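You operate a simulated robot arm through the tools that you are given. There is no shell and no other tool.

You are at the controls of a simulated robot arm. One attempt, no reset.

JOB
Move the purple and orange clips from the rack into the grey box.
Fine: switch the bench lamp on first and leave it on; shut rack bar and lid again; the third clip stays. Where these are worked on the way, their far stop is far enough and under half their travel is too little: rack bar.
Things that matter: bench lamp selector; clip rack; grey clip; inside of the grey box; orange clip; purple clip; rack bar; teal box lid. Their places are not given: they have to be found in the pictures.

The check looks at the end state, three seconds after you hand in, the way a careful person would. Anything else that was tipped, shoved, dropped, spilled or broken makes it a failure. Lids that push on must go on centred and level and be pressed home; caps that screw on are set level and turned clockwise until they are tight.

ROBOT AND FRAMES
A 6-joint arm with a two-finger gripper, fixed in place. Base frame: the origin is at the foot of the arm, x ahead of it, y to its left, z up; the work surface is at about z = 0.8. Units: m, rad, N and s.
It reaches about 1.298 m from its shoulder. Its first joint turns from -2.601 to 2.601 rad. Payload 1.57 kg.
Tool frame: the origin (TCP) lies between the finger pads and is the grasp point; the fingertips stand 0.021 m ahead of it; z points along the fingers, y is the line along which they close. Largest opening 0.07 m; the body of the gripper starts 0.05 m behind the TCP.
Orientation is told as [roll, pitch, yaw] about the base's x, y, z axes, in that order, counted from this pose: with the fingers straight down and closing along the base's y, the tool's x points along the base's -x, its y along +y and its z along -z.

CONTROLS
- The arm moves only by the tool play_rows. Its argument "steps" is text: rows parted by semicolons, each of 7 numbers parted by spaces: the shift along the tool's x, y, z in m, then the turn, a rotation vector about the tool's x, y, z in rad, then the opening, from 0 (shut) to 1 (fully open). In form: tx ty tz wx wy wz gripper; .... A call has 1 to 20 rows; each row shifts and turns the commanded pose from where the row before left it, along the tool's axes as they then stand. A row lasts 0.2 s, in which the tool goes at most 0.05 m and 0.15 rad; a call with a longer step from one row to the next is refused whole, and so is a gripper value outside its range. A pose out of reach is approached as far as the arm can. The call stops where the force on the tool passes 70 N (or 10 N more than at its start, if that is more) or the arm is blocked; 0.2 s more then pass. The fingers move at their own pace and stop on an object; they squeeze with about 30 N. The grip force told is the motor's: it shows also when the fingers shut on nothing. Time passes only in rows, and 0.2 s behind the last, so rows that do not move let the fingers close. It gives the time, the measured TCP pose, the force on the tool (base axes), the opening and the grip force at its end, in the units of the frame above (readings bear some noise), with the torque about the TCP (base axes, N m) and any sound that the robot's microphone picked up, and new pictures: "show" is both (left out), scene, wrist or none.
- Cameras (640 x 400 px; columns grow to the right, rows downward): "scene" is fixed at [0.4014, 0.5, 1.5685]; the picture's right is [-1.00, -0.07, 0.00], its down [-0.03, 0.38, -0.93] and it looks along [0.06, -0.92, -0.38] (base axes); focal length 340 px, centre (320, 200). "wrist" rides on the gripper at [0.079, 0.004, -0.081] in the tool frame; the picture's right is [-0.05, 1.00, 0.00], its down [-0.67, -0.04, -0.74] and it looks along [-0.74, -0.04, 0.67] (tool axes); focal length 256 px, centre (320, 200).
- lift_body(by): slides the trunk up (or, below 0, down) by that many m; the arm rides with it, the base frame stays. It gives what a move gives, with no picture.
- probe_pixels(camera, pixels): for up to 12 pixels [column, row] of the newest picture of that camera ("zoom" is the newest enlarged one), the place [x, y, z] in the base frame of the surface seen there, good to about 0.003 m. It takes no simulated time.
- inspect(camera, box): a new picture of the part [left, top, right, bottom] of that camera's present view, enlarged. It takes no simulated time.
- sign_off(): hands the job in; it is judged then, once.

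Leave the gripper open and the arm clear of the work at the hand-in unless told otherwise.

The tools are called after "Emit:" by a JSON object that holds its "fn" and its "kwargs". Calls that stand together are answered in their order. play_rows: Moves the arm, as the interface text tells. Its arguments: {"type":"object","properties":{"steps":{"type":"string"},"show":{"type":"string","enum":["both","scene","wrist","none"]}},"required":["steps"]} The other tools are called the same way: lift_body (by) slides the trunk up or down; probe_pixels (camera, pixels) gives the place of the surface under pixels of a picture; inspect (camera, box) takes an enlarged picture of a part of a camera's view; sign_off () hands the job in.

At the start:

```text
time: 0.0
eef_pos: [0.1045, -0.6842, 1.213]
orientation: [0.0, 0.0, -0.001]
force: [-0.2, -0.9, 0.3]
wrist_torque: [-0.01, -0.01, 0.01]
grip_width: 0.0698
grip_force: 0.1
trunk travel left (down, up): [-0.893, 0.077]
```

scene: 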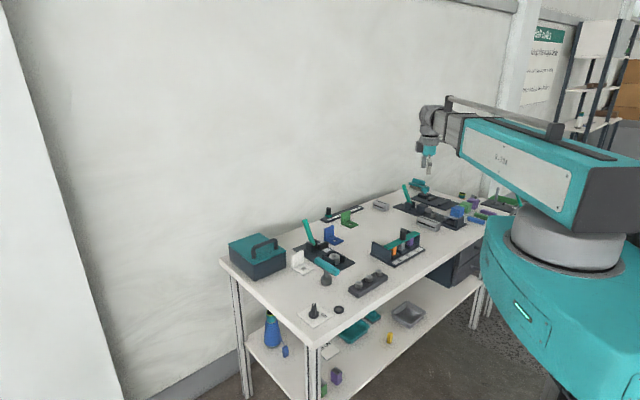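
wrist: 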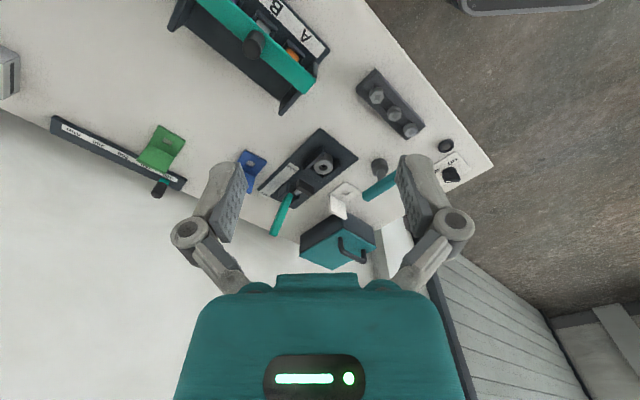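

I see the bench with a teal-lidded box at around (257,255), a rack around (397,247) and several levers. I'll enlarge parts of the scene to identify the items.

Emit:
{"fn": "inspect", "kwargs": {"camera": "scene", "box": [210, 200, 370, 330]}}

Emit:
{"fn": "inspect", "kwargs": {"camera": "scene", "box": [350, 170, 520, 280]}}

Emit:
{"fn": "inspect", "kwargs": {"camera": "wrist", "box": [160, 0, 360, 125]}}

Emit:
{"fn": "inspect", "kwargs": {"camera": "wrist", "box": [240, 60, 500, 280]}}

```text
3.08 times, centred on (290, 265) of scene
```

zoom: 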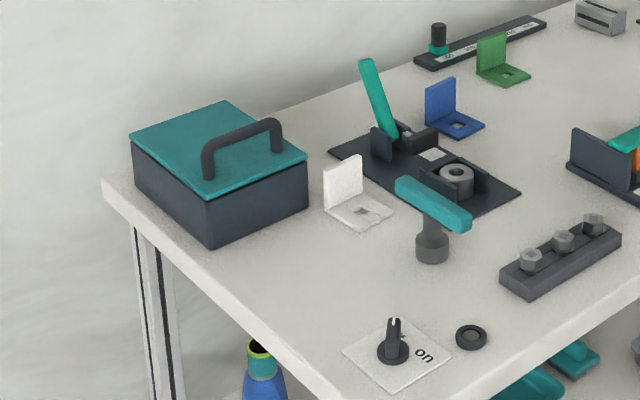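

```text
3.64 times, centred on (435, 225) of scene
```

zoom: 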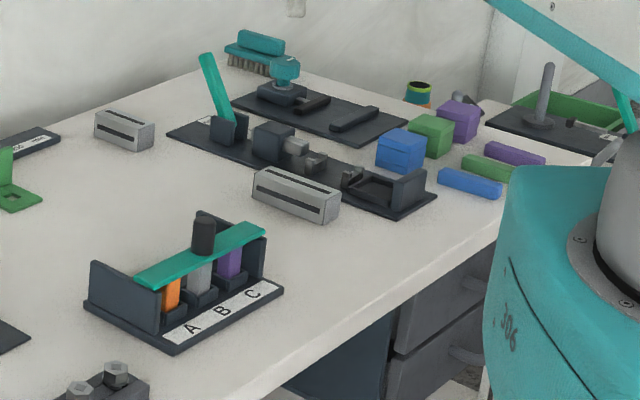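

```text
3.20 times, centred on (260, 62) of wrist
```

zoom: 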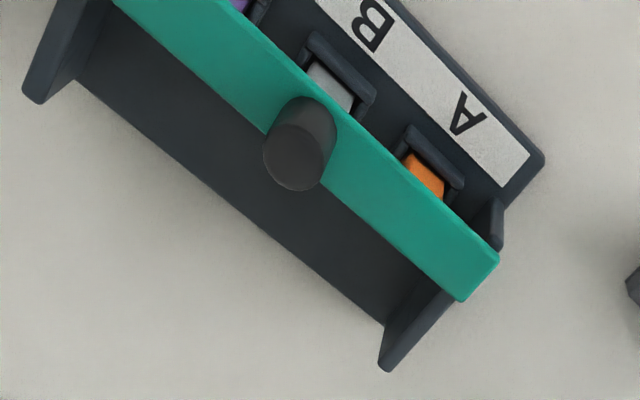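

```text
1.82 times, centred on (370, 170) of wrist
```

zoom: 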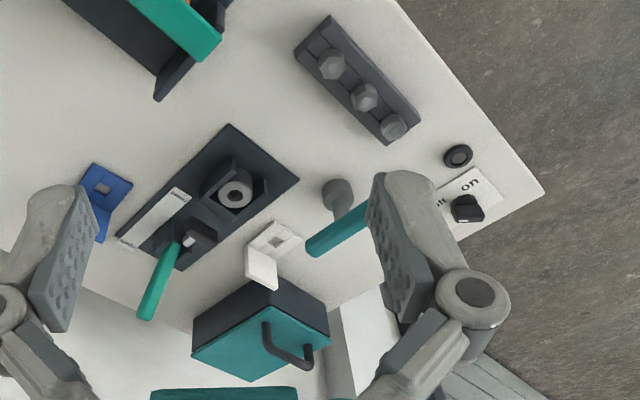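

The bench lamp selector is the "on" plate at about (313,312). The rack has orange (A), grey (B) and purple (C) clips under a teal bar with a black knob. Next I'll zoom in on each and measure.

Emit:
{"fn": "inspect", "kwargs": {"camera": "scene", "box": [285, 290, 355, 335]}}

Emit:
{"fn": "probe_pixels", "kwargs": {"camera": "scene", "pixels": [[313, 305], [313, 312], [300, 313], [326, 316], [338, 310], [230, 262], [257, 255], [230, 242], [266, 225], [285, 238], [262, 250], [262, 277]]}}

Emit:
{"fn": "inspect", "kwargs": {"camera": "scene", "box": [220, 215, 300, 285]}}

Emit:
{"fn": "inspect", "kwargs": {"camera": "scene", "box": [365, 220, 430, 270]}}

```text
8.89 times, centred on (320, 312) of scene
```

zoom: 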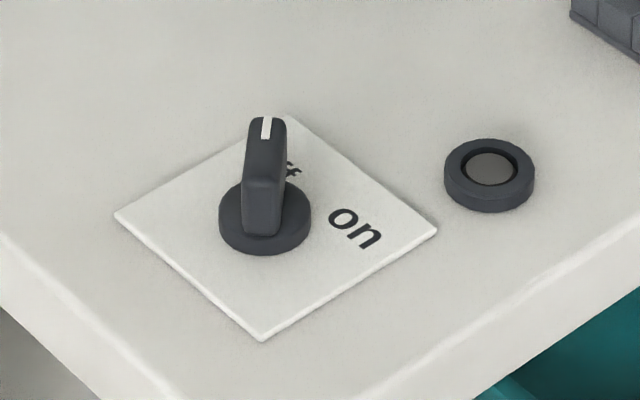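

```text
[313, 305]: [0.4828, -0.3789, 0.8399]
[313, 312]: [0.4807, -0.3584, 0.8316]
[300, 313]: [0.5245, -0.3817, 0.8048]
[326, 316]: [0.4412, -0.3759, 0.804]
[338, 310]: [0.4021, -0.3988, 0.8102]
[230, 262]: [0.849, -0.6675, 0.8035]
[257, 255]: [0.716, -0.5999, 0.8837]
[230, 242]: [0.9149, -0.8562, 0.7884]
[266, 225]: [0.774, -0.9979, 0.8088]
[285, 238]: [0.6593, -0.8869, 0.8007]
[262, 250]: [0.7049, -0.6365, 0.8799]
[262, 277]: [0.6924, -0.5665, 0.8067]
```

```text
5.71 times, centred on (260, 250) of scene
```

zoom: 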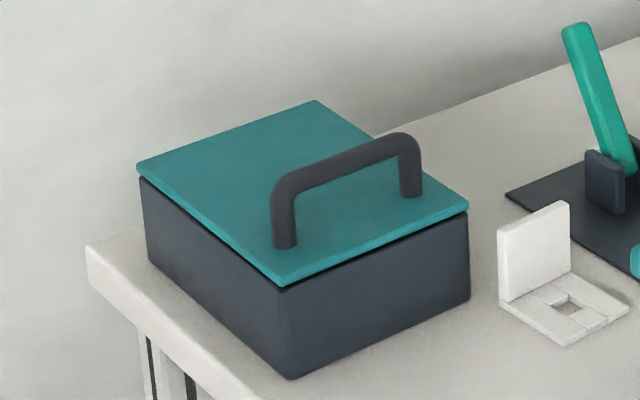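

```text
8.00 times, centred on (398, 245) of scene
```

zoom: 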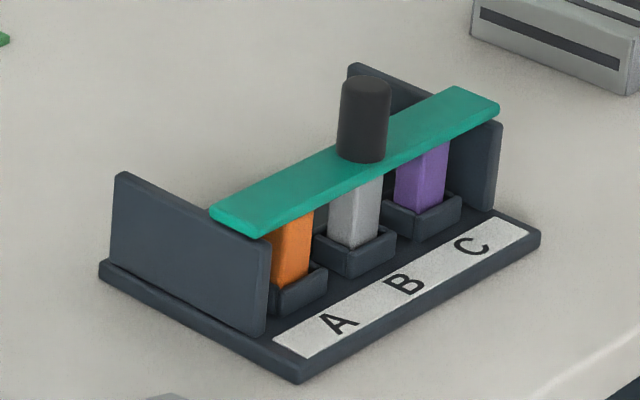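

The rack zoom is the newest picture, so I'll probe it for the bar, the knob, the clips and the base.

Emit:
{"fn": "probe_pixels", "kwargs": {"camera": "zoom", "pixels": [[365, 85], [360, 150], [235, 215], [470, 105], [340, 165], [295, 245], [355, 210], [420, 180], [190, 230], [285, 350], [520, 235], [150, 190]]}}

Emit:
{"fn": "inspect", "kwargs": {"camera": "scene", "box": [220, 215, 300, 285]}}

```text
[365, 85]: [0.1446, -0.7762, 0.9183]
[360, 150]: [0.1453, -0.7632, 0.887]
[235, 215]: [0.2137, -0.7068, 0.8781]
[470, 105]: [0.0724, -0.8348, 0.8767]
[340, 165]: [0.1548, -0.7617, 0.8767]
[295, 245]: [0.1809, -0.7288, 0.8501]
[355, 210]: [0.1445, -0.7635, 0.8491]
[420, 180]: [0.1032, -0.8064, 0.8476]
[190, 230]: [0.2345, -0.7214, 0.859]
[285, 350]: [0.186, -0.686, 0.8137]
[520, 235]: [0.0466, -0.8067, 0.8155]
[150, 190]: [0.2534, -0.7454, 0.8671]
```

```text
5.71 times, centred on (260, 250) of scene
```

zoom: 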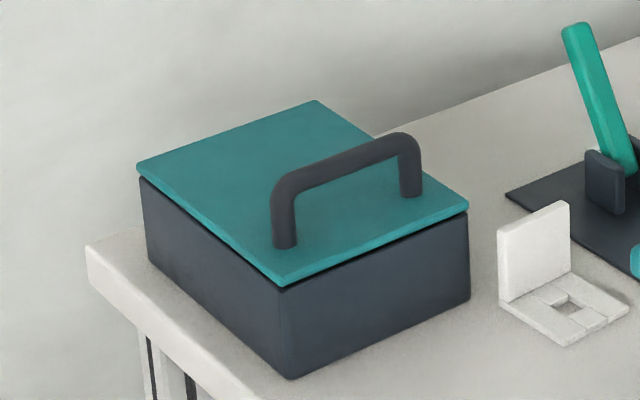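

Now I'll probe the box zoom for the lid corners, handle and walls.

Emit:
{"fn": "probe_pixels", "kwargs": {"camera": "zoom", "pixels": [[142, 170], [283, 278], [462, 207], [317, 104], [290, 190], [345, 160], [400, 138], [284, 240], [410, 188], [290, 370], [465, 295], [300, 150]]}}

Emit:
{"fn": "inspect", "kwargs": {"camera": "wrist", "box": [280, 170, 400, 280]}}

Emit:
{"fn": "inspect", "kwargs": {"camera": "wrist", "box": [420, 130, 490, 190]}}

```text
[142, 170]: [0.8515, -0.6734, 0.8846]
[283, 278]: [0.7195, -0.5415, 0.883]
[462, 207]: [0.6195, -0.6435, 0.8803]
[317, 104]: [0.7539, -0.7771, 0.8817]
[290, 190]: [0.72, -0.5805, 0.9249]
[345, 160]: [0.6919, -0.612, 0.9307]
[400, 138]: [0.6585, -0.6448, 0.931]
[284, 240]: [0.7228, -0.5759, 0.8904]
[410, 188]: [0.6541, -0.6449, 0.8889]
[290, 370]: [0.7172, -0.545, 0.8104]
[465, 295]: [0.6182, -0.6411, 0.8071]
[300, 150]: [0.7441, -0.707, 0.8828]
```

```text
3.64 times, centred on (340, 225) of wrist
```

zoom: 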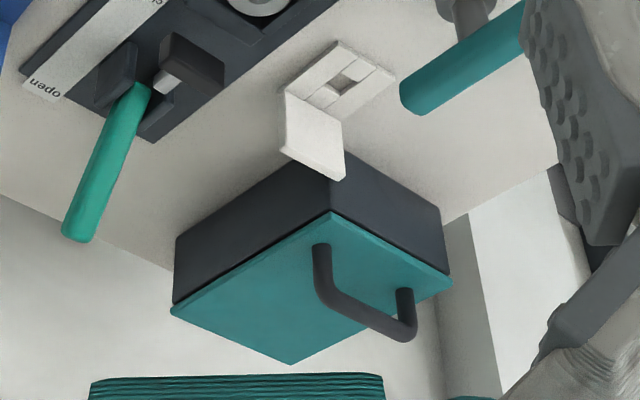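

```text
6.67 times, centred on (455, 160) of wrist
```

zoom: 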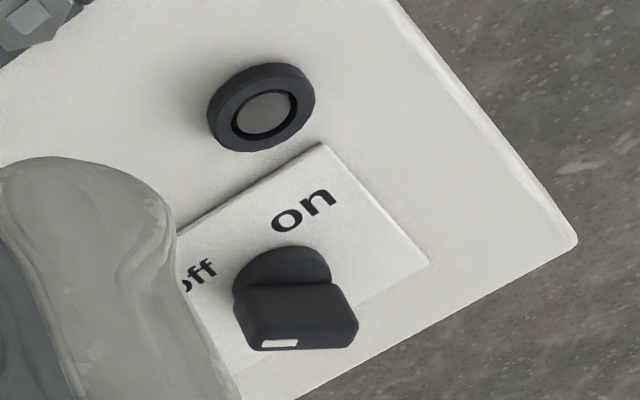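

The box lid is about 0.19 × 0.14 m. Its handle is near the front edge, so the hinge must be at the wall side. The rack bar with its knob lies across the clips. I'll start with the selector near (0.483,-0.37,0.83), moving the gripper closer to see it well.

Emit:
{"fn": "play_rows", "kwargs": {"steps": "-0.0256 0.0314 0.0213 0 0 0 1;-0.0256 0.0314 0.0213 0 0 0 1;-0.0256 0.0314 0.0213 0 0 0 1;-0.0256 0.0314 0.0213 0 0 0 1;-0.0256 0.0314 0.0213 0 0 0 1;-0.0256 0.0314 0.0213 0 0 0 1;-0.0256 0.0314 0.0213 0 0 0 1;-0.0256 0.0314 0.0213 0 0 0 1;-0.0256 0.0314 0.0213 0 0 0 1;-0.0256 0.0314 0.0213 0 0 0 1;0 0 0 0 0 0 1"}}

```text
time: 2.4
eef_pos: [0.3639, -0.3726, 1.2134]
orientation: [0.001, 0.001, 0.001]
force: [-0.3, 0.3, 0.4]
wrist_torque: [0.01, 0.01, -0.02]
grip_width: 0.0701
grip_force: 0.1
out of reach, approached as far as the arm can: row 1, 2, 3, 4, 5, 6, 7, 8, 9, 10
trunk travel left (down, up): [-0.893, 0.077]
```

scene: 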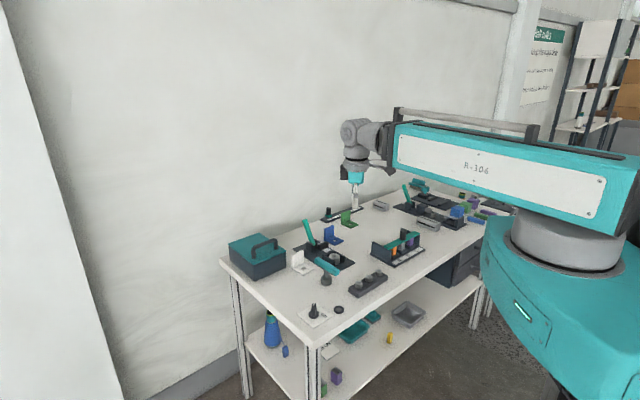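
wrist: 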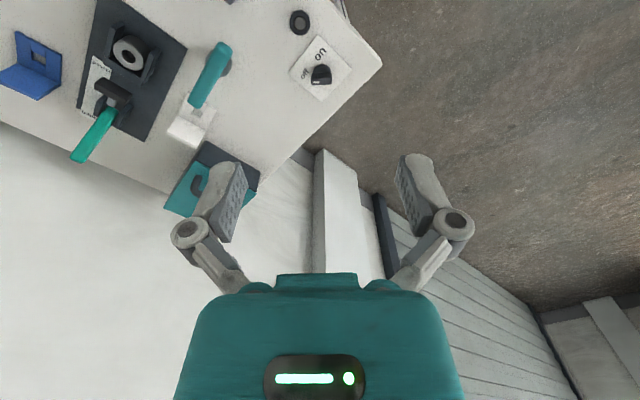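

The arm reached the x and y but not the lower z, so height seems to come from the trunk. I'll lower the trunk a little to check.

Emit:
{"fn": "lift_body", "kwargs": {"by": -0.1}}

```text
time: 3.7
eef_pos: [0.3651, -0.3726, 1.1118]
orientation: [0.003, 0.001, 0.0]
force: [-0.7, 0.0, 0.7]
wrist_torque: [0.0, 0.04, 0.0]
grip_width: 0.0699
grip_force: 0.0
trunk travel left (down, up): [-0.793, 0.177]
```

The trunk moves z by exactly the amount asked. Now I'll test small arm motions in z by themselves.

Emit:
{"fn": "play_rows", "kwargs": {"steps": "0 0 -0.02 0 0 0 1;0 0 0 0 0 0 1", "show": "none"}}

Emit:
{"fn": "play_rows", "kwargs": {"steps": "0 0 0.04 0 0 0 1;0 0 0 0 0 0 1", "show": "none"}}

```text
time: 4.3
eef_pos: [0.3637, -0.3744, 1.1119]
orientation: [0.002, 0.003, 0.0]
force: [-0.3, 0.0, 0.2]
wrist_torque: [0.02, 0.02, 0.01]
grip_width: 0.0699
grip_force: 0.0
out of reach, approached as far as the arm can: row 1
trunk travel left (down, up): [-0.793, 0.177]
```

```text
time: 4.9
eef_pos: [0.3641, -0.3724, 1.1123]
orientation: [0.003, 0.001, 0.0]
force: [-0.8, 0.9, 0.4]
wrist_torque: [0.01, 0.02, 0.01]
grip_width: 0.07
grip_force: 0.0
out of reach, approached as far as the arm can: row 1
trunk travel left (down, up): [-0.793, 0.177]
```

With the fingers down, height comes only from the trunk. I'll lower it further toward the selector and take a close view.

Emit:
{"fn": "lift_body", "kwargs": {"by": -0.15}}

Emit:
{"fn": "inspect", "kwargs": {"camera": "wrist", "box": [160, 0, 480, 200]}}

Emit:
{"fn": "inspect", "kwargs": {"camera": "scene", "box": [220, 100, 540, 300]}}

```text
time: 6.7
eef_pos: [0.3639, -0.373, 0.9612]
orientation: [0.001, 0.002, -0.001]
force: [-0.1, 0.0, -0.2]
wrist_torque: [-0.01, 0.02, 0.02]
grip_width: 0.0701
grip_force: 0.0
trunk travel left (down, up): [-0.643, 0.327]
```

```text
2.00 times, centred on (320, 100) of wrist
```

zoom: 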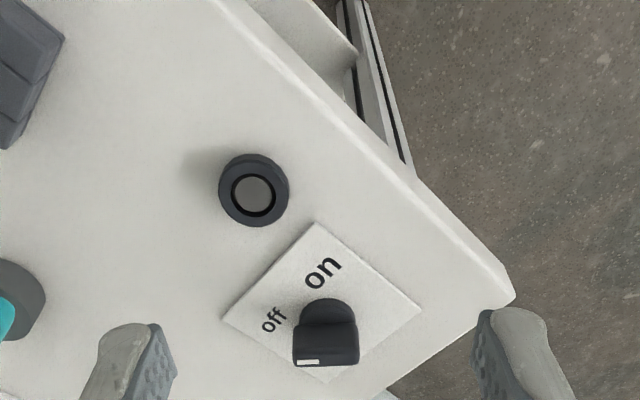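

```text
2.00 times, centred on (380, 200) of scene
```

zoom: 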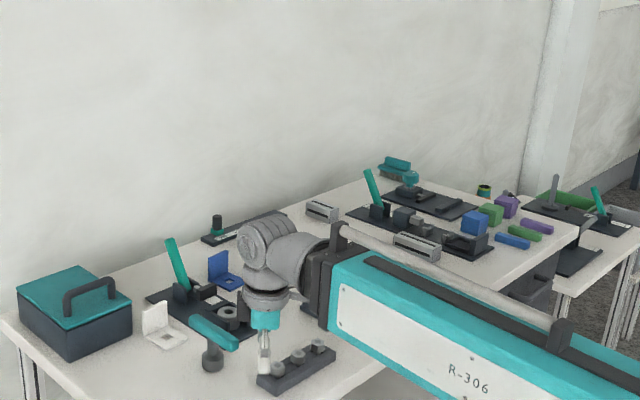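

The pointer mark is at the -y end, toward "off". "on" lies toward -x from the knob, so the turn is clockwise seen from above. I'll measure the positions.

Emit:
{"fn": "inspect", "kwargs": {"camera": "wrist", "box": [260, 100, 380, 195]}}

```text
4.21 times, centred on (320, 148) of wrist
```

zoom: 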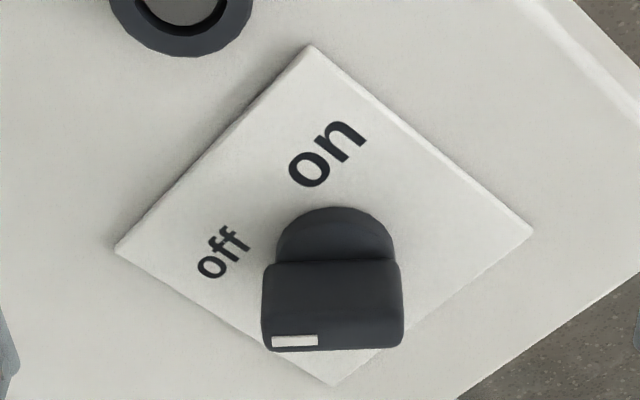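

Emit:
{"fn": "probe_pixels", "kwargs": {"camera": "zoom", "pixels": [[312, 48], [118, 250], [530, 230], [333, 380], [328, 152], [222, 252], [270, 338], [398, 338], [270, 350], [396, 345], [335, 300], [335, 215]]}}

```text
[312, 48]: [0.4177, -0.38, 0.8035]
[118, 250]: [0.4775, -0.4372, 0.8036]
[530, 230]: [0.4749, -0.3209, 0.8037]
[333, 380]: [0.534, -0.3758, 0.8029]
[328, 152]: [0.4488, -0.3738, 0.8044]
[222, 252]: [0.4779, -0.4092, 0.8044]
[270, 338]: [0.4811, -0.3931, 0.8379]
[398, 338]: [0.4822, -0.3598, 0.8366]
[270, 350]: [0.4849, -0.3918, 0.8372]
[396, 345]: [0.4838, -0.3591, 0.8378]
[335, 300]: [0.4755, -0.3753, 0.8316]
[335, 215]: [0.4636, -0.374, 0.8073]
```

The knob bar runs along y with its centre near (0.48,-0.3765), top z 0.838, pointing to "off" at -y. "on" is at -x. I'll check the neighbours' heights (hammer, bolt block, levers, lamp ring) before descending.

Emit:
{"fn": "inspect", "kwargs": {"camera": "scene", "box": [270, 200, 410, 330]}}

```text
3.08 times, centred on (340, 265) of scene
```

zoom: 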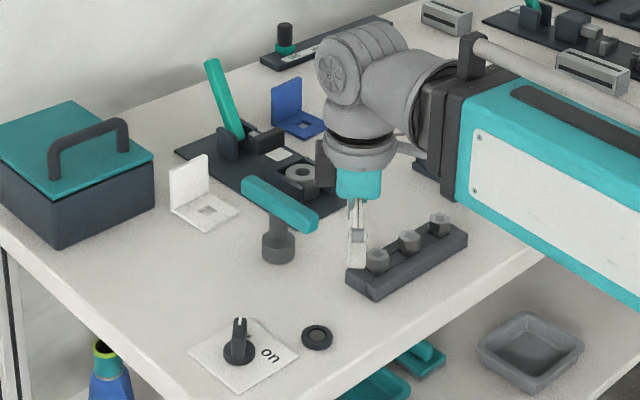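

Emit:
{"fn": "probe_pixels", "kwargs": {"camera": "zoom", "pixels": [[260, 190], [305, 222], [280, 250], [212, 65], [437, 220], [375, 255], [335, 190], [465, 180], [380, 90], [330, 75], [318, 335], [350, 230]]}}

```text
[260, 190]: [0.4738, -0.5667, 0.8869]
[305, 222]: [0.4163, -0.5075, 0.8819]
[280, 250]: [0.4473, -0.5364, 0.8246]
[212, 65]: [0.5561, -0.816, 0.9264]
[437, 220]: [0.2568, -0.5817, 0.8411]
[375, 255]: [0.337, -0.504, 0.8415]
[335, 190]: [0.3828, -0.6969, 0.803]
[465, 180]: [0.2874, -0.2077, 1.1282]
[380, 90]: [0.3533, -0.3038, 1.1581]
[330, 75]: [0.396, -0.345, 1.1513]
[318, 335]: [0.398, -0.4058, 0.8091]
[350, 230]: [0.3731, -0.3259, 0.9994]
```

The neighbours are clear. I'll move above the knob and turn the gripper +90° in yaw, so the fingers close across the bar (along x).

Emit:
{"fn": "play_rows", "kwargs": {"steps": "-0.0387 -0.0012 0 0 0 0 1;-0.0387 -0.0012 0 0 0 0 1;-0.0387 -0.0012 0 0 0 0 1;0 0 0 0 0 -0.1428 1;0 0 0 0 0 -0.1428 1;0 0 0 0 0 -0.1428 1;0 0 0 0 0 -0.1428 1;0 0 0 0 0 -0.1428 1;0 0 0 0 0 -0.1428 1;0 0 0 0 0 -0.1428 1;0 0 0 0 0 -0.1428 1;0 0 0 0 0 -0.1428 1;0 0 0 0 0 -0.1428 1;0 0 0 0 0 -0.1428 1;0 0 0 0 0 0 1"}}

```text
time: 9.9
eef_pos: [0.4804, -0.3758, 0.9629]
orientation: [0.001, -0.002, 1.573]
force: [0.4, -0.6, 0.2]
wrist_torque: [-0.02, 0.04, 0.0]
grip_width: 0.0697
grip_force: 0.0
trunk travel left (down, up): [-0.643, 0.327]
```

scene: 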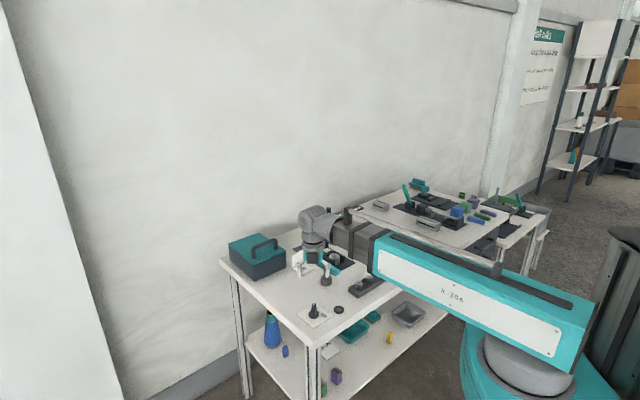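
wrist: 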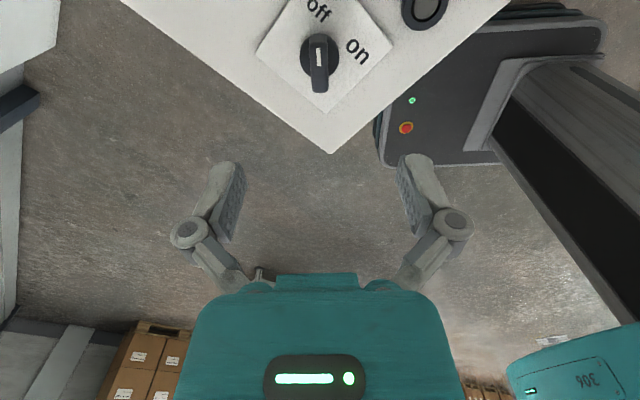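

The pointer clearly points to "off". I'll probe the knob's top in this view to refine the centring.

Emit:
{"fn": "inspect", "kwargs": {"camera": "wrist", "box": [270, 0, 390, 110]}}

```text
3.64 times, centred on (330, 55) of wrist
```

zoom: 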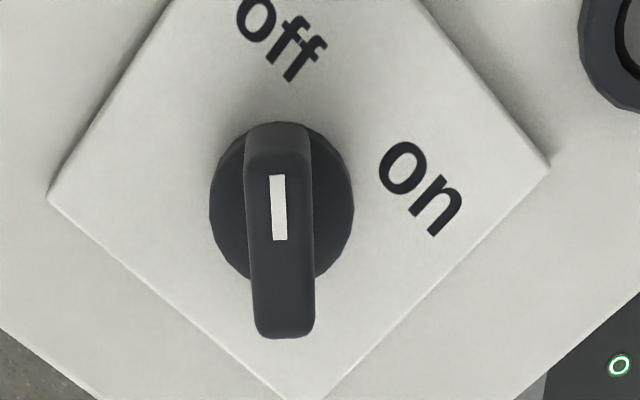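

Emit:
{"fn": "probe_pixels", "kwargs": {"camera": "zoom", "pixels": [[252, 200], [308, 200], [258, 325], [312, 325], [280, 185], [280, 325], [278, 240], [225, 215], [345, 215]]}}

```text
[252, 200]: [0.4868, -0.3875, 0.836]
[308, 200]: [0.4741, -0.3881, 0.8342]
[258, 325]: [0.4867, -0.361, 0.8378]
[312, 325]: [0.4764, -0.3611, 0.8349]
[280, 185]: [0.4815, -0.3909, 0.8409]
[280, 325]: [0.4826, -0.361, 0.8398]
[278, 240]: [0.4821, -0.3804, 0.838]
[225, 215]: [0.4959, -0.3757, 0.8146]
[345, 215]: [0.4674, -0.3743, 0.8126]
```

The knob centre is (0.4812,-0.3755), top 0.839, disc top 0.8135. I'll lower to TCP z ≈ 0.839, with the tips 5 mm above the disc.

Emit:
{"fn": "lift_body", "kwargs": {"by": -0.123}}

Emit:
{"fn": "inspect", "kwargs": {"camera": "wrist", "box": [160, 60, 480, 260]}}

Emit:
{"fn": "inspect", "kwargs": {"camera": "scene", "box": [220, 200, 420, 330]}}

```text
time: 11.4
eef_pos: [0.4808, -0.3769, 0.8386]
orientation: [0.001, 0.0, 1.57]
force: [0.3, 0.2, -0.1]
wrist_torque: [0.02, 0.02, 0.02]
grip_width: 0.0699
grip_force: 0.0
trunk travel left (down, up): [-0.52, 0.45]
```

```text
2.00 times, centred on (320, 160) of wrist
```

zoom: 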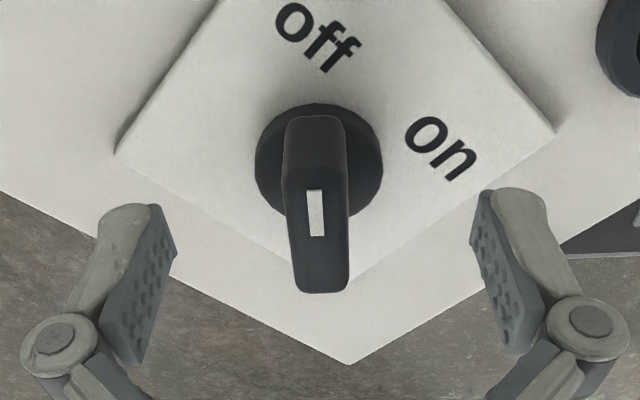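

```text
3.08 times, centred on (320, 265) of scene
```

zoom: 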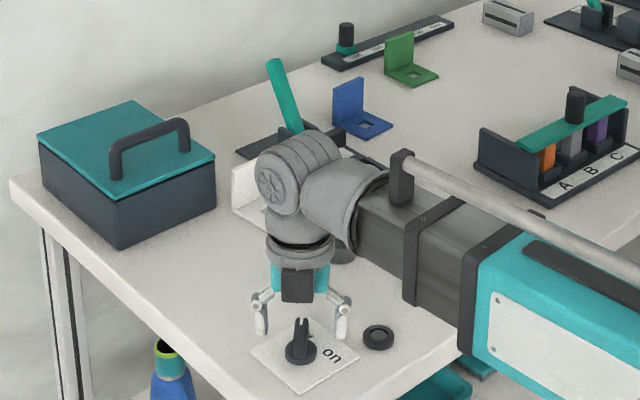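

The TCP projects to about (320,184) in the wrist view, right on the knob's top. I'll close the fingers on the knob.

Emit:
{"fn": "play_rows", "kwargs": {"steps": "0 0 0 0 0 0 0.6;0 0 0 0 0 0 0.3;0 0 0 0 0 0 0;0 0 0 0 0 0 0;0 0 0 0 0 0 0", "show": "wrist"}}

```text
time: 12.6
eef_pos: [0.4817, -0.3768, 0.8398]
orientation: [0.0, -0.002, 1.57]
force: [4.8, 0.3, 4.4]
wrist_torque: [0.11, -0.05, 0.01]
grip_width: 0.014
grip_force: 32.1
trunk travel left (down, up): [-0.52, 0.45]
```

wrist: 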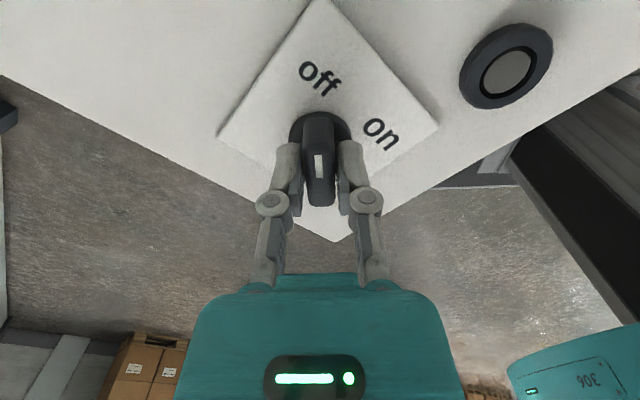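

The fingers hold the knob (0.014 m). I'll turn it clockwise as seen from above (+wz about the tool's downward z), watching force and torque.

Emit:
{"fn": "play_rows", "kwargs": {"steps": "0 0 0 0 0 0.1 0;0 0 0 0 0 0.1 0;0 0 0 0 0 0.1 0;0 0 0 0 0 0.1 0;0 0 0 0 0 0.1 0;0 0 0 0 0 0.1 0", "show": "wrist"}}

```text
time: 14.0
eef_pos: [0.4795, -0.3758, 0.8389]
orientation: [0.004, 0.0, 0.969]
force: [-5.5, 1.2, -2.8]
wrist_torque: [0.73, -0.35, 0.06]
grip_width: 0.0141
grip_force: 32.1
trunk travel left (down, up): [-0.52, 0.45]
```

wrist: 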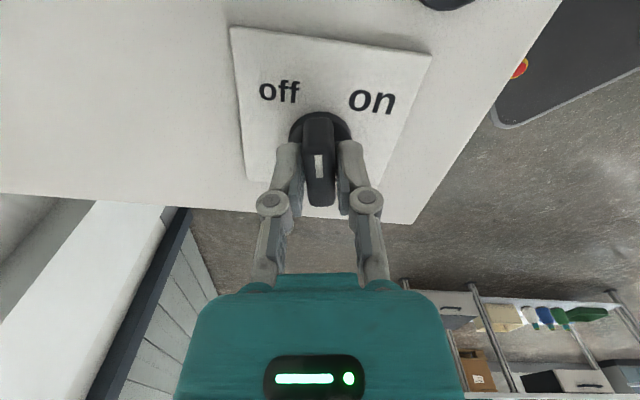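

The knob turns with the gripper, and the mark is now midway between "off" and "on". I'll continue to 90°.

Emit:
{"fn": "play_rows", "kwargs": {"steps": "0 0 0 0 0 0.1 0;0 0 0 0 0 0.1 0;0 0 0 0 0 0.1 0;0 0 0 0 0 0.1 0;0 0 0 0 0 0.1 0;0 0 0 0 0 0.1 0;0 0 0 0 0 0.1 0;0 0 0 0 0 0.1 0;0 0 0 0 0 0.1 0;0 0 0 0 0 0.07 0;0 0 0 0 0 0 0", "show": "both"}}

```text
time: 16.4
eef_pos: [0.4797, -0.3752, 0.8383]
orientation: [0.006, 0.004, 0.0]
force: [-18.5, 29.2, -24.7]
wrist_torque: [0.47, 0.13, 0.04]
grip_width: 0.0143
grip_force: 31.7
trunk travel left (down, up): [-0.52, 0.45]
heard: click
```

scene: 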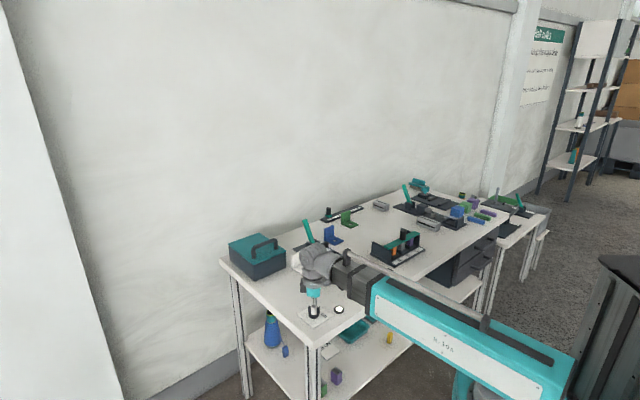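
wrist: 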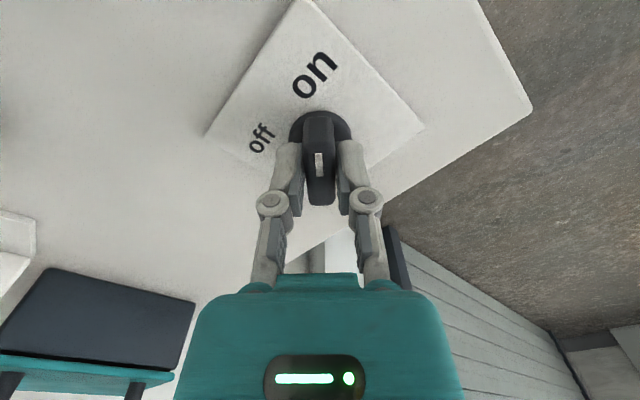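

A click was heard, the mark points to "on", and the lamp ring at (339,310) is glowing white. I'll release the knob.

Emit:
{"fn": "play_rows", "kwargs": {"steps": "0 0 0 0 0 0 0.3;0 0 0 0 0 0 0.6;0 0 0 0 0 0 0.8;0 0 0 0 0 0 0.8", "show": "none"}}

Emit:
{"fn": "lift_body", "kwargs": {"by": 0.2}}

Emit:
{"fn": "inspect", "kwargs": {"camera": "scene", "box": [280, 280, 360, 335]}}

Emit:
{"fn": "inspect", "kwargs": {"camera": "scene", "box": [360, 210, 440, 275]}}

```text
time: 17.4
eef_pos: [0.4816, -0.3777, 0.8388]
orientation: [0.003, 0.001, 0.0]
force: [-0.6, -0.1, -0.7]
wrist_torque: [0.0, -0.01, 0.01]
grip_width: 0.0558
grip_force: 0.0
trunk travel left (down, up): [-0.52, 0.45]
```

```text
time: 19.6
eef_pos: [0.4805, -0.3772, 1.039]
orientation: [0.003, 0.002, 0.001]
force: [-0.1, 0.7, -0.2]
wrist_torque: [0.0, 0.0, 0.04]
grip_width: 0.056
grip_force: 0.2
trunk travel left (down, up): [-0.72, 0.25]
```

```text
7.27 times, centred on (320, 308) of scene
```

zoom: 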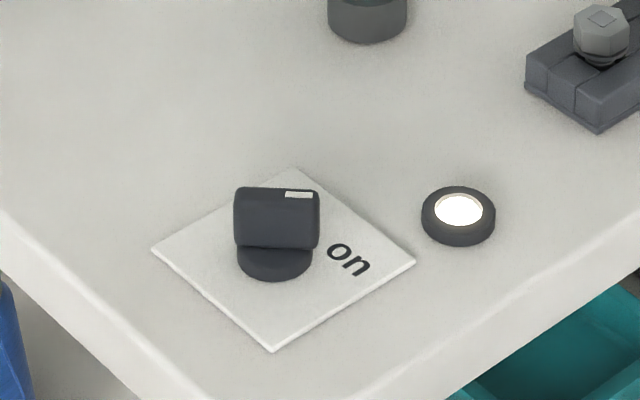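

```text
6.15 times, centred on (400, 242) of scene
```

zoom: 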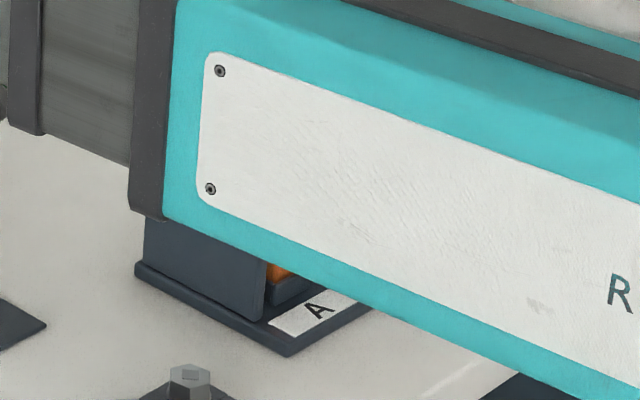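

The lamp is lit. Next I'll move above the rack and look at the bar from close up.

Emit:
{"fn": "play_rows", "kwargs": {"steps": "0.0335 -0.0353 0 0 0 0 1;0.0335 -0.0353 0 0 0 0 1;0.0335 -0.0353 0 0 0 0 1;0.0335 -0.0353 0 0 0 0 1;0.0335 -0.0353 0 0 0 0 1;0.0335 -0.0353 0 0 0 0 1;0.0335 -0.0353 0 0 0 0 1;0.0335 -0.0353 0 0 0 0 1;0.0335 -0.0353 0 0 0 0 1;0.0335 -0.0353 0 0 0 0 1;0 0 0 0 0 0 1"}}

```text
time: 22.0
eef_pos: [0.1458, -0.7302, 1.039]
orientation: [0.002, 0.002, 0.001]
force: [-0.6, -1.2, -0.7]
wrist_torque: [0.01, 0.0, 0.0]
grip_width: 0.0702
grip_force: 0.1
trunk travel left (down, up): [-0.72, 0.25]
```

scene: 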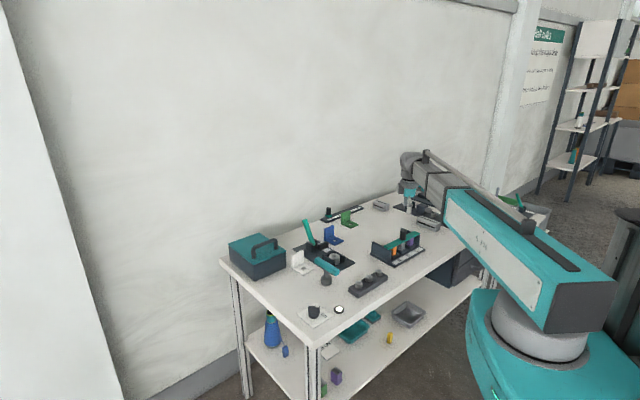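
wrist: 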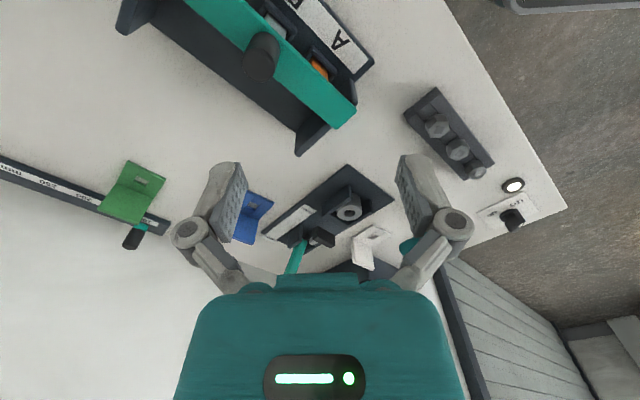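

Emit:
{"fn": "inspect", "kwargs": {"camera": "wrist", "box": [100, 0, 390, 160]}}

Emit:
{"fn": "probe_pixels", "kwargs": {"camera": "zoom", "pixels": [[345, 70], [330, 120], [190, 12], [540, 260], [570, 210], [440, 290], [60, 40], [330, 70], [470, 150], [375, 60], [420, 220], [180, 110]]}}

```text
2.21 times, centred on (245, 80) of wrist
```

zoom: 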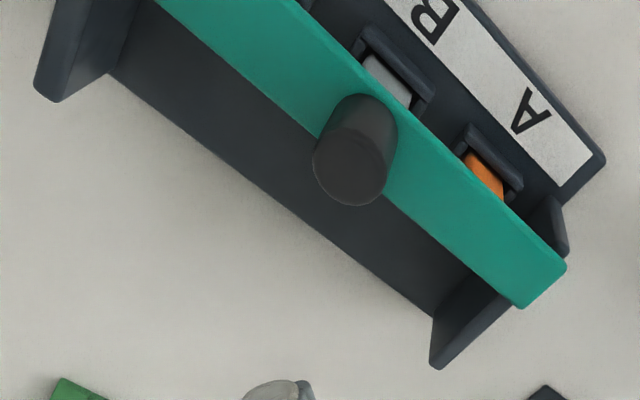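

```text
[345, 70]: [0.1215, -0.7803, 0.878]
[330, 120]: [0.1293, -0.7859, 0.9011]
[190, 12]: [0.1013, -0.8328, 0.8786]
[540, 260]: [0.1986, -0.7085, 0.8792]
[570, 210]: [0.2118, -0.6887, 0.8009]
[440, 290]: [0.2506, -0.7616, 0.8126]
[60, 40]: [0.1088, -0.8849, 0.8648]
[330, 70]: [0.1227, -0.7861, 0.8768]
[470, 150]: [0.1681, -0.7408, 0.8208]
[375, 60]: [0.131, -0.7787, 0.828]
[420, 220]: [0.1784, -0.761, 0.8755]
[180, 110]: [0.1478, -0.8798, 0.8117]
```

The bar's top is at z≈0.878, its black knob is centred near (0.1445,-0.778), and the free rear half of the rack is on the wall side, so the bar should slide that way. The rack is turned 45°. I'll rotate the gripper to yaw +45° above the knob and lower for a close view.

Emit:
{"fn": "play_rows", "kwargs": {"steps": "0.001 -0.048 0 0 0 0 1;0 0 0 0 0 -0.1309 1;0 0 0 0 0 -0.1309 1;0 0 0 0 0 -0.1309 1;0 0 0 0 0 -0.1309 1;0 0 0 0 0 -0.1309 1;0 0 0 0 0 -0.1309 1;0 0 0 0 0 0 1", "show": "none"}}

Emit:
{"fn": "lift_body", "kwargs": {"by": -0.07}}

Emit:
{"fn": "inspect", "kwargs": {"camera": "wrist", "box": [160, 0, 480, 200]}}

Emit:
{"fn": "inspect", "kwargs": {"camera": "scene", "box": [350, 190, 450, 275]}}

```text
time: 23.8
eef_pos: [0.1447, -0.7798, 1.0392]
orientation: [0.002, 0.0, 0.788]
force: [-0.1, 0.7, -0.3]
wrist_torque: [0.0, -0.05, -0.01]
grip_width: 0.0703
grip_force: 0.0
trunk travel left (down, up): [-0.72, 0.25]
```

```text
time: 24.9
eef_pos: [0.145, -0.7806, 0.9703]
orientation: [0.002, 0.0, 0.786]
force: [-0.4, -0.5, 0.3]
wrist_torque: [-0.01, -0.01, -0.01]
grip_width: 0.0702
grip_force: 0.1
trunk travel left (down, up): [-0.65, 0.32]
```

```text
2.00 times, centred on (320, 100) of wrist
```

zoom: 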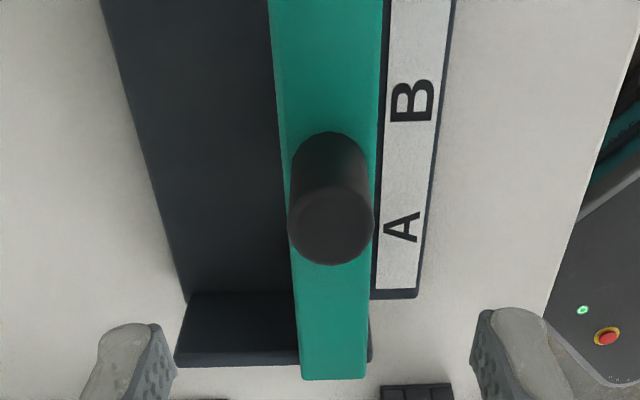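

```text
4.71 times, centred on (400, 232) of scene
```

zoom: 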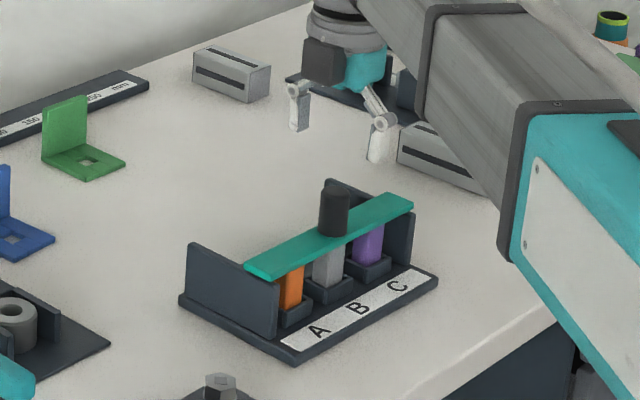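

The view is aligned with the rack. I'll probe the knob's top outline, the bar edges and the end plates.

Emit:
{"fn": "inspect", "kwargs": {"camera": "wrist", "box": [200, 0, 420, 200]}}

Emit:
{"fn": "probe_pixels", "kwargs": {"camera": "wrist", "pixels": [[325, 115], [306, 113], [345, 113], [325, 130], [297, 60], [345, 60], [256, 155], [340, 155], [252, 180], [300, 40], [215, 40], [325, 185]]}}

```text
2.00 times, centred on (310, 100) of wrist
```

zoom: 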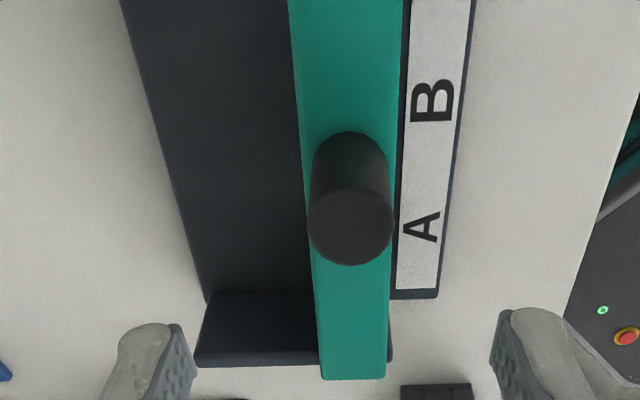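

```text
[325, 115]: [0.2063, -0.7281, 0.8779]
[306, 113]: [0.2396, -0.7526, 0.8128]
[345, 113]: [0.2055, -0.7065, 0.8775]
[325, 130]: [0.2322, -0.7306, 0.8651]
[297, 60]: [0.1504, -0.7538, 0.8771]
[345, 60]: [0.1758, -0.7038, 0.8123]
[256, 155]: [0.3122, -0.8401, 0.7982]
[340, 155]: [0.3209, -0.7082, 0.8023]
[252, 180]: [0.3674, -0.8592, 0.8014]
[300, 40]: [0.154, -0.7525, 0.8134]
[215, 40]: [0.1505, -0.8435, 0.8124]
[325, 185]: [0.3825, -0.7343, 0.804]
```

Those probes referred to the older full picture; I'll probe the zoom instead.

Emit:
{"fn": "probe_pixels", "kwargs": {"camera": "zoom", "pixels": [[350, 230], [310, 228], [392, 228], [350, 262], [350, 196], [310, 300], [388, 300], [350, 376], [260, 355], [220, 295], [190, 240], [295, 50]]}}

```text
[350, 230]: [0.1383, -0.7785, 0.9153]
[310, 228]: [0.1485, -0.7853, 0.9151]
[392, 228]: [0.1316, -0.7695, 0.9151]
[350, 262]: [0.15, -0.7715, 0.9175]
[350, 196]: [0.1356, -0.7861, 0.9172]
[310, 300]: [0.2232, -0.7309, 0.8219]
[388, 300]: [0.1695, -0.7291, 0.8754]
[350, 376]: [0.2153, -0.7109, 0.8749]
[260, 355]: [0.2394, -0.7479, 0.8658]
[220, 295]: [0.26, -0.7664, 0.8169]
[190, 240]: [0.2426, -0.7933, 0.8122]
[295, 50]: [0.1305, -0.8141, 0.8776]
```

The knob centre is ≈(0.1415,-0.778), top 0.917. I'll shift 4 mm toward the front, lower to TCP z≈0.904 and close on the knob.

Emit:
{"fn": "play_rows", "kwargs": {"steps": "0 0.004 0 0 0 0 1;0 0 0 0 0 0 1", "show": "none"}}

Emit:
{"fn": "lift_body", "kwargs": {"by": -0.066}}

Emit:
{"fn": "play_rows", "kwargs": {"steps": "0 0 0 0 0 0 0.6;0 0 0 0 0 0 0.4;0 0 0 0 0 0 0.2;0 0 0 0 0 0 0;0 0 0 0 0 0 0;0 0 0 0 0 0 0"}}

```text
time: 25.5
eef_pos: [0.1424, -0.7751, 0.9693]
orientation: [0.003, 0.001, 0.784]
force: [-0.5, -0.5, -0.5]
wrist_torque: [0.0, 0.0, 0.0]
grip_width: 0.07
grip_force: 0.0
trunk travel left (down, up): [-0.65, 0.32]
```

```text
time: 26.5
eef_pos: [0.1423, -0.7758, 0.9034]
orientation: [0.0, 0.0, 0.785]
force: [0.3, 0.4, 0.5]
wrist_torque: [0.02, -0.02, 0.01]
grip_width: 0.0702
grip_force: 0.1
trunk travel left (down, up): [-0.584, 0.386]
```

```text
time: 27.9
eef_pos: [0.1432, -0.7768, 0.9028]
orientation: [0.002, 0.0, 0.786]
force: [4.0, -7.4, 7.1]
wrist_torque: [-0.15, -0.1, 0.01]
grip_width: 0.0254
grip_force: 30.0
trunk travel left (down, up): [-0.584, 0.386]
```

scene: 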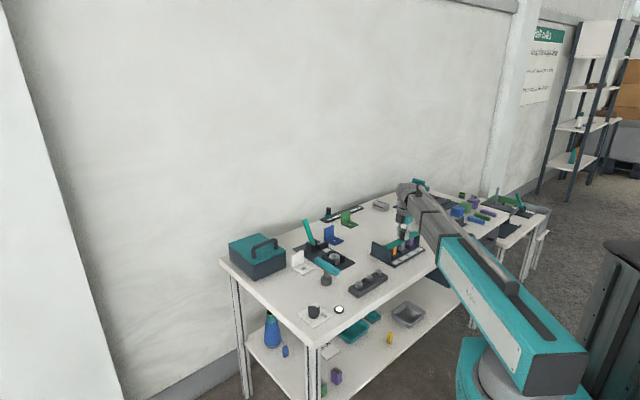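
wrist: 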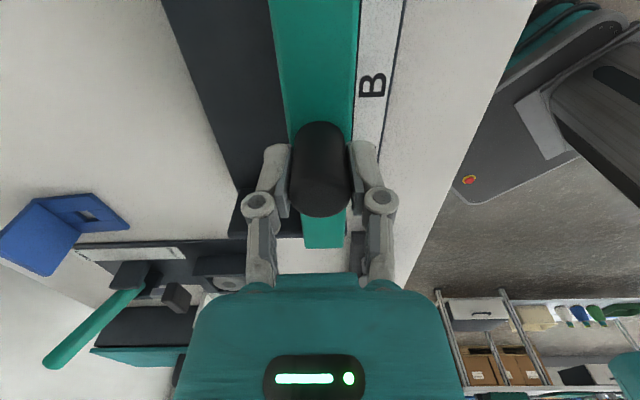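

The knob (Ø 0.025) is gripped. I'll gently push the bar toward the wall (tool −y), about 2 cm in small steps.

Emit:
{"fn": "play_rows", "kwargs": {"steps": "0 -0.004 0 0 0 0 0;0 -0.004 0 0 0 0 0;0 -0.004 0 0 0 0 0;0 -0.004 0 0 0 0 0;0 -0.004 0 0 0 0 0", "show": "wrist"}}

```text
time: 29.1
eef_pos: [0.155, -0.7899, 0.9035]
orientation: [0.0, 0.002, 0.785]
force: [-2.7, -1.7, 2.8]
wrist_torque: [-0.05, 0.11, -0.01]
grip_width: 0.025
grip_force: 30.4
trunk travel left (down, up): [-0.584, 0.386]
```

wrist: 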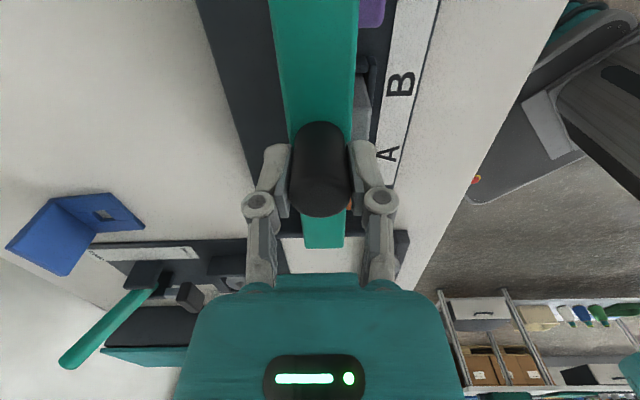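

The bar slides freely and uncovers the clips. I'll continue in the same direction until the stop.

Emit:
{"fn": "play_rows", "kwargs": {"steps": "0 -0.004 0 0 0 0 0;0 -0.004 0 0 0 0 0;0 -0.004 0 0 0 0 0;0 -0.004 0 0 0 0 0;0 -0.004 0 0 0 0 0;0 -0.004 0 0 0 0 0;0 -0.004 0 0 0 0 0;0 -0.004 0 0 0 0 0;0 0 0 0 0 0 0", "show": "wrist"}}

```text
time: 31.1
eef_pos: [0.1781, -0.8122, 0.9037]
orientation: [0.002, 0.001, 0.785]
force: [-4.6, -4.9, 4.3]
wrist_torque: [-0.04, 0.1, -0.01]
grip_width: 0.0248
grip_force: 30.3
trunk travel left (down, up): [-0.584, 0.386]
```

wrist: 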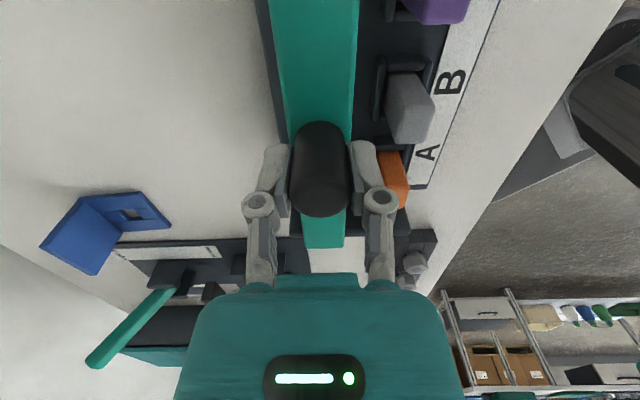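

Travelled 5 cm; no stop yet. I'll go on carefully.

Emit:
{"fn": "play_rows", "kwargs": {"steps": "0 -0.003 0 0 0 0 0;0 -0.003 0 0 0 0 0;0 -0.003 0 0 0 0 0;0 -0.003 0 0 0 0 0;0 -0.003 0 0 0 0 0;0 0 0 0 0 0 0", "show": "both"}}

```text
time: 32.5
eef_pos: [0.1892, -0.8219, 0.9034]
orientation: [0.002, -0.002, 0.786]
force: [-2.7, 3.5, -0.1]
wrist_torque: [0.36, 0.01, 0.02]
grip_width: 0.0247
grip_force: 29.8
trunk travel left (down, up): [-0.584, 0.386]
```

scene: 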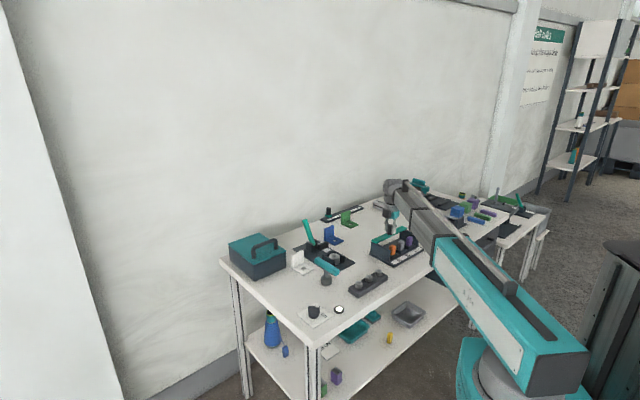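
wrist: 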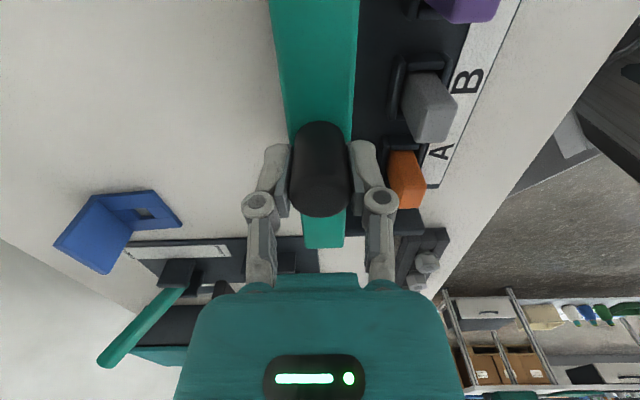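

The reaction force is turning forward (about 4 N), so it may be near the stop. One more small push to find it.

Emit:
{"fn": "play_rows", "kwargs": {"steps": "0 -0.003 0 0 0 0 0;0 -0.003 0 0 0 0 0;0 0 0 0 0 0 0", "show": "none"}}

```text
time: 33.3
eef_pos: [0.1936, -0.8271, 0.9028]
orientation: [0.001, 0.0, 0.785]
force: [-3.6, 1.0, 0.0]
wrist_torque: [0.04, -0.01, 0.01]
grip_width: 0.025
grip_force: 29.9
trunk travel left (down, up): [-0.584, 0.386]
```

Emit:
{"fn": "play_rows", "kwargs": {"steps": "0 -0.003 0 0 0 0 0;0 -0.003 0 0 0 0 0;0 -0.003 0 0 0 0 0;0 0 0 0 0 0 0", "show": "wrist"}}

```text
time: 34.3
eef_pos: [0.1993, -0.8333, 0.9026]
orientation: [0.002, 0.0, 0.785]
force: [-2.2, 2.8, -0.2]
wrist_torque: [0.07, 0.05, 0.03]
grip_width: 0.0252
grip_force: 29.8
trunk travel left (down, up): [-0.584, 0.386]
```

wrist: 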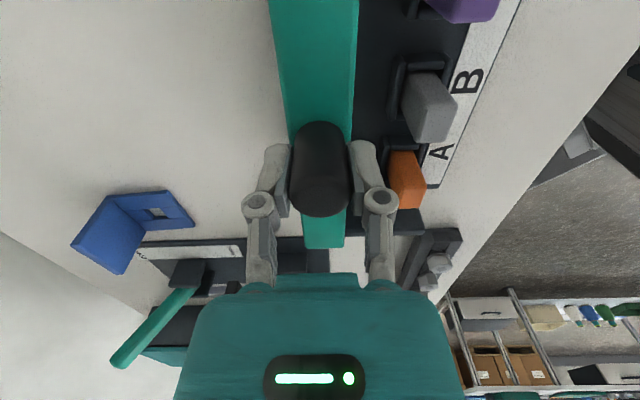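

Between the last two pictures the clips kept their place relative to the gripper while the background moved. So the bar hit its stop and I shoved the whole rack by about 1.5 cm. I'll check where the rack stands now compared with the start image, using the same crop.

Emit:
{"fn": "inspect", "kwargs": {"camera": "scene", "box": [365, 220, 430, 270]}}

```text
8.00 times, centred on (398, 245) of scene
```

zoom: 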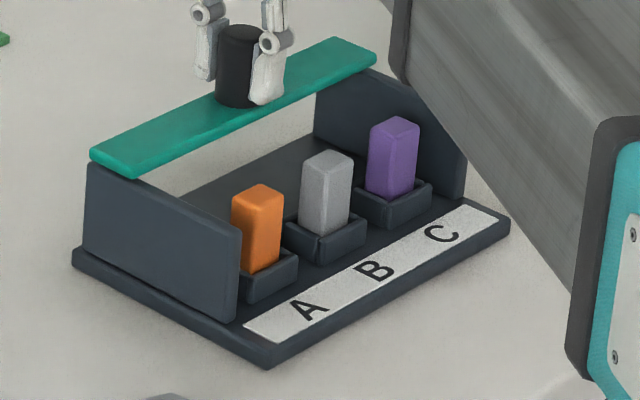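

The rack has shifted about 2.4 cm toward the wall, without turning: its corners moved (-31,-14) px in the crop. The bar's own travel is about 5.5 cm. I'll bring the bar back to its closed stop and go on until the rack stands where it was, then reopen the bar without reaching the far stop. First I'll pull back 5 cm.

Emit:
{"fn": "play_rows", "kwargs": {"steps": "0 0.005 0 0 0 0 0;0 0.005 0 0 0 0 0;0 0.005 0 0 0 0 0;0 0.005 0 0 0 0 0;0 0.005 0 0 0 0 0;0 0.005 0 0 0 0 0;0 0.005 0 0 0 0 0;0 0.005 0 0 0 0 0;0 0.005 0 0 0 0 0;0 0.003 0 0 0 0 0;0 0 0 0 0 0 0", "show": "wrist"}}

Emit:
{"fn": "inspect", "kwargs": {"camera": "scene", "box": [365, 220, 430, 270]}}

```text
time: 36.7
eef_pos: [0.1657, -0.7999, 0.9036]
orientation: [0.001, 0.001, 0.785]
force: [2.6, 2.5, -0.2]
wrist_torque: [0.02, -0.04, 0.02]
grip_width: 0.025
grip_force: 30.4
trunk travel left (down, up): [-0.584, 0.386]
```

wrist: 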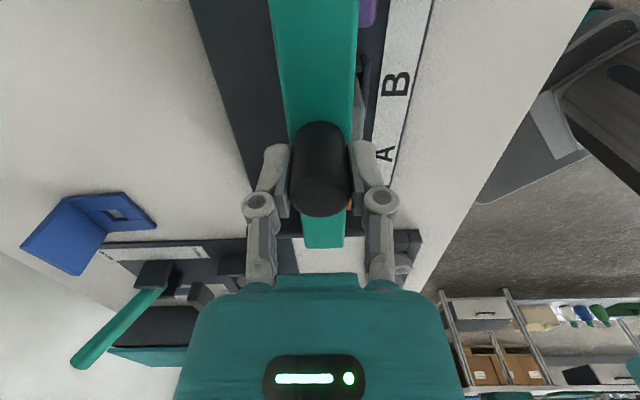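

```text
8.00 times, centred on (398, 245) of scene
```

zoom: 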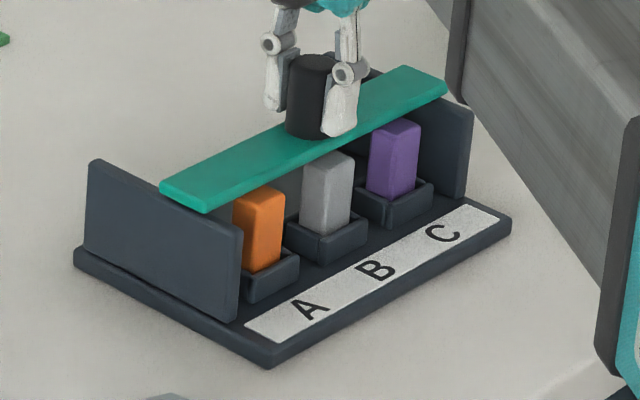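

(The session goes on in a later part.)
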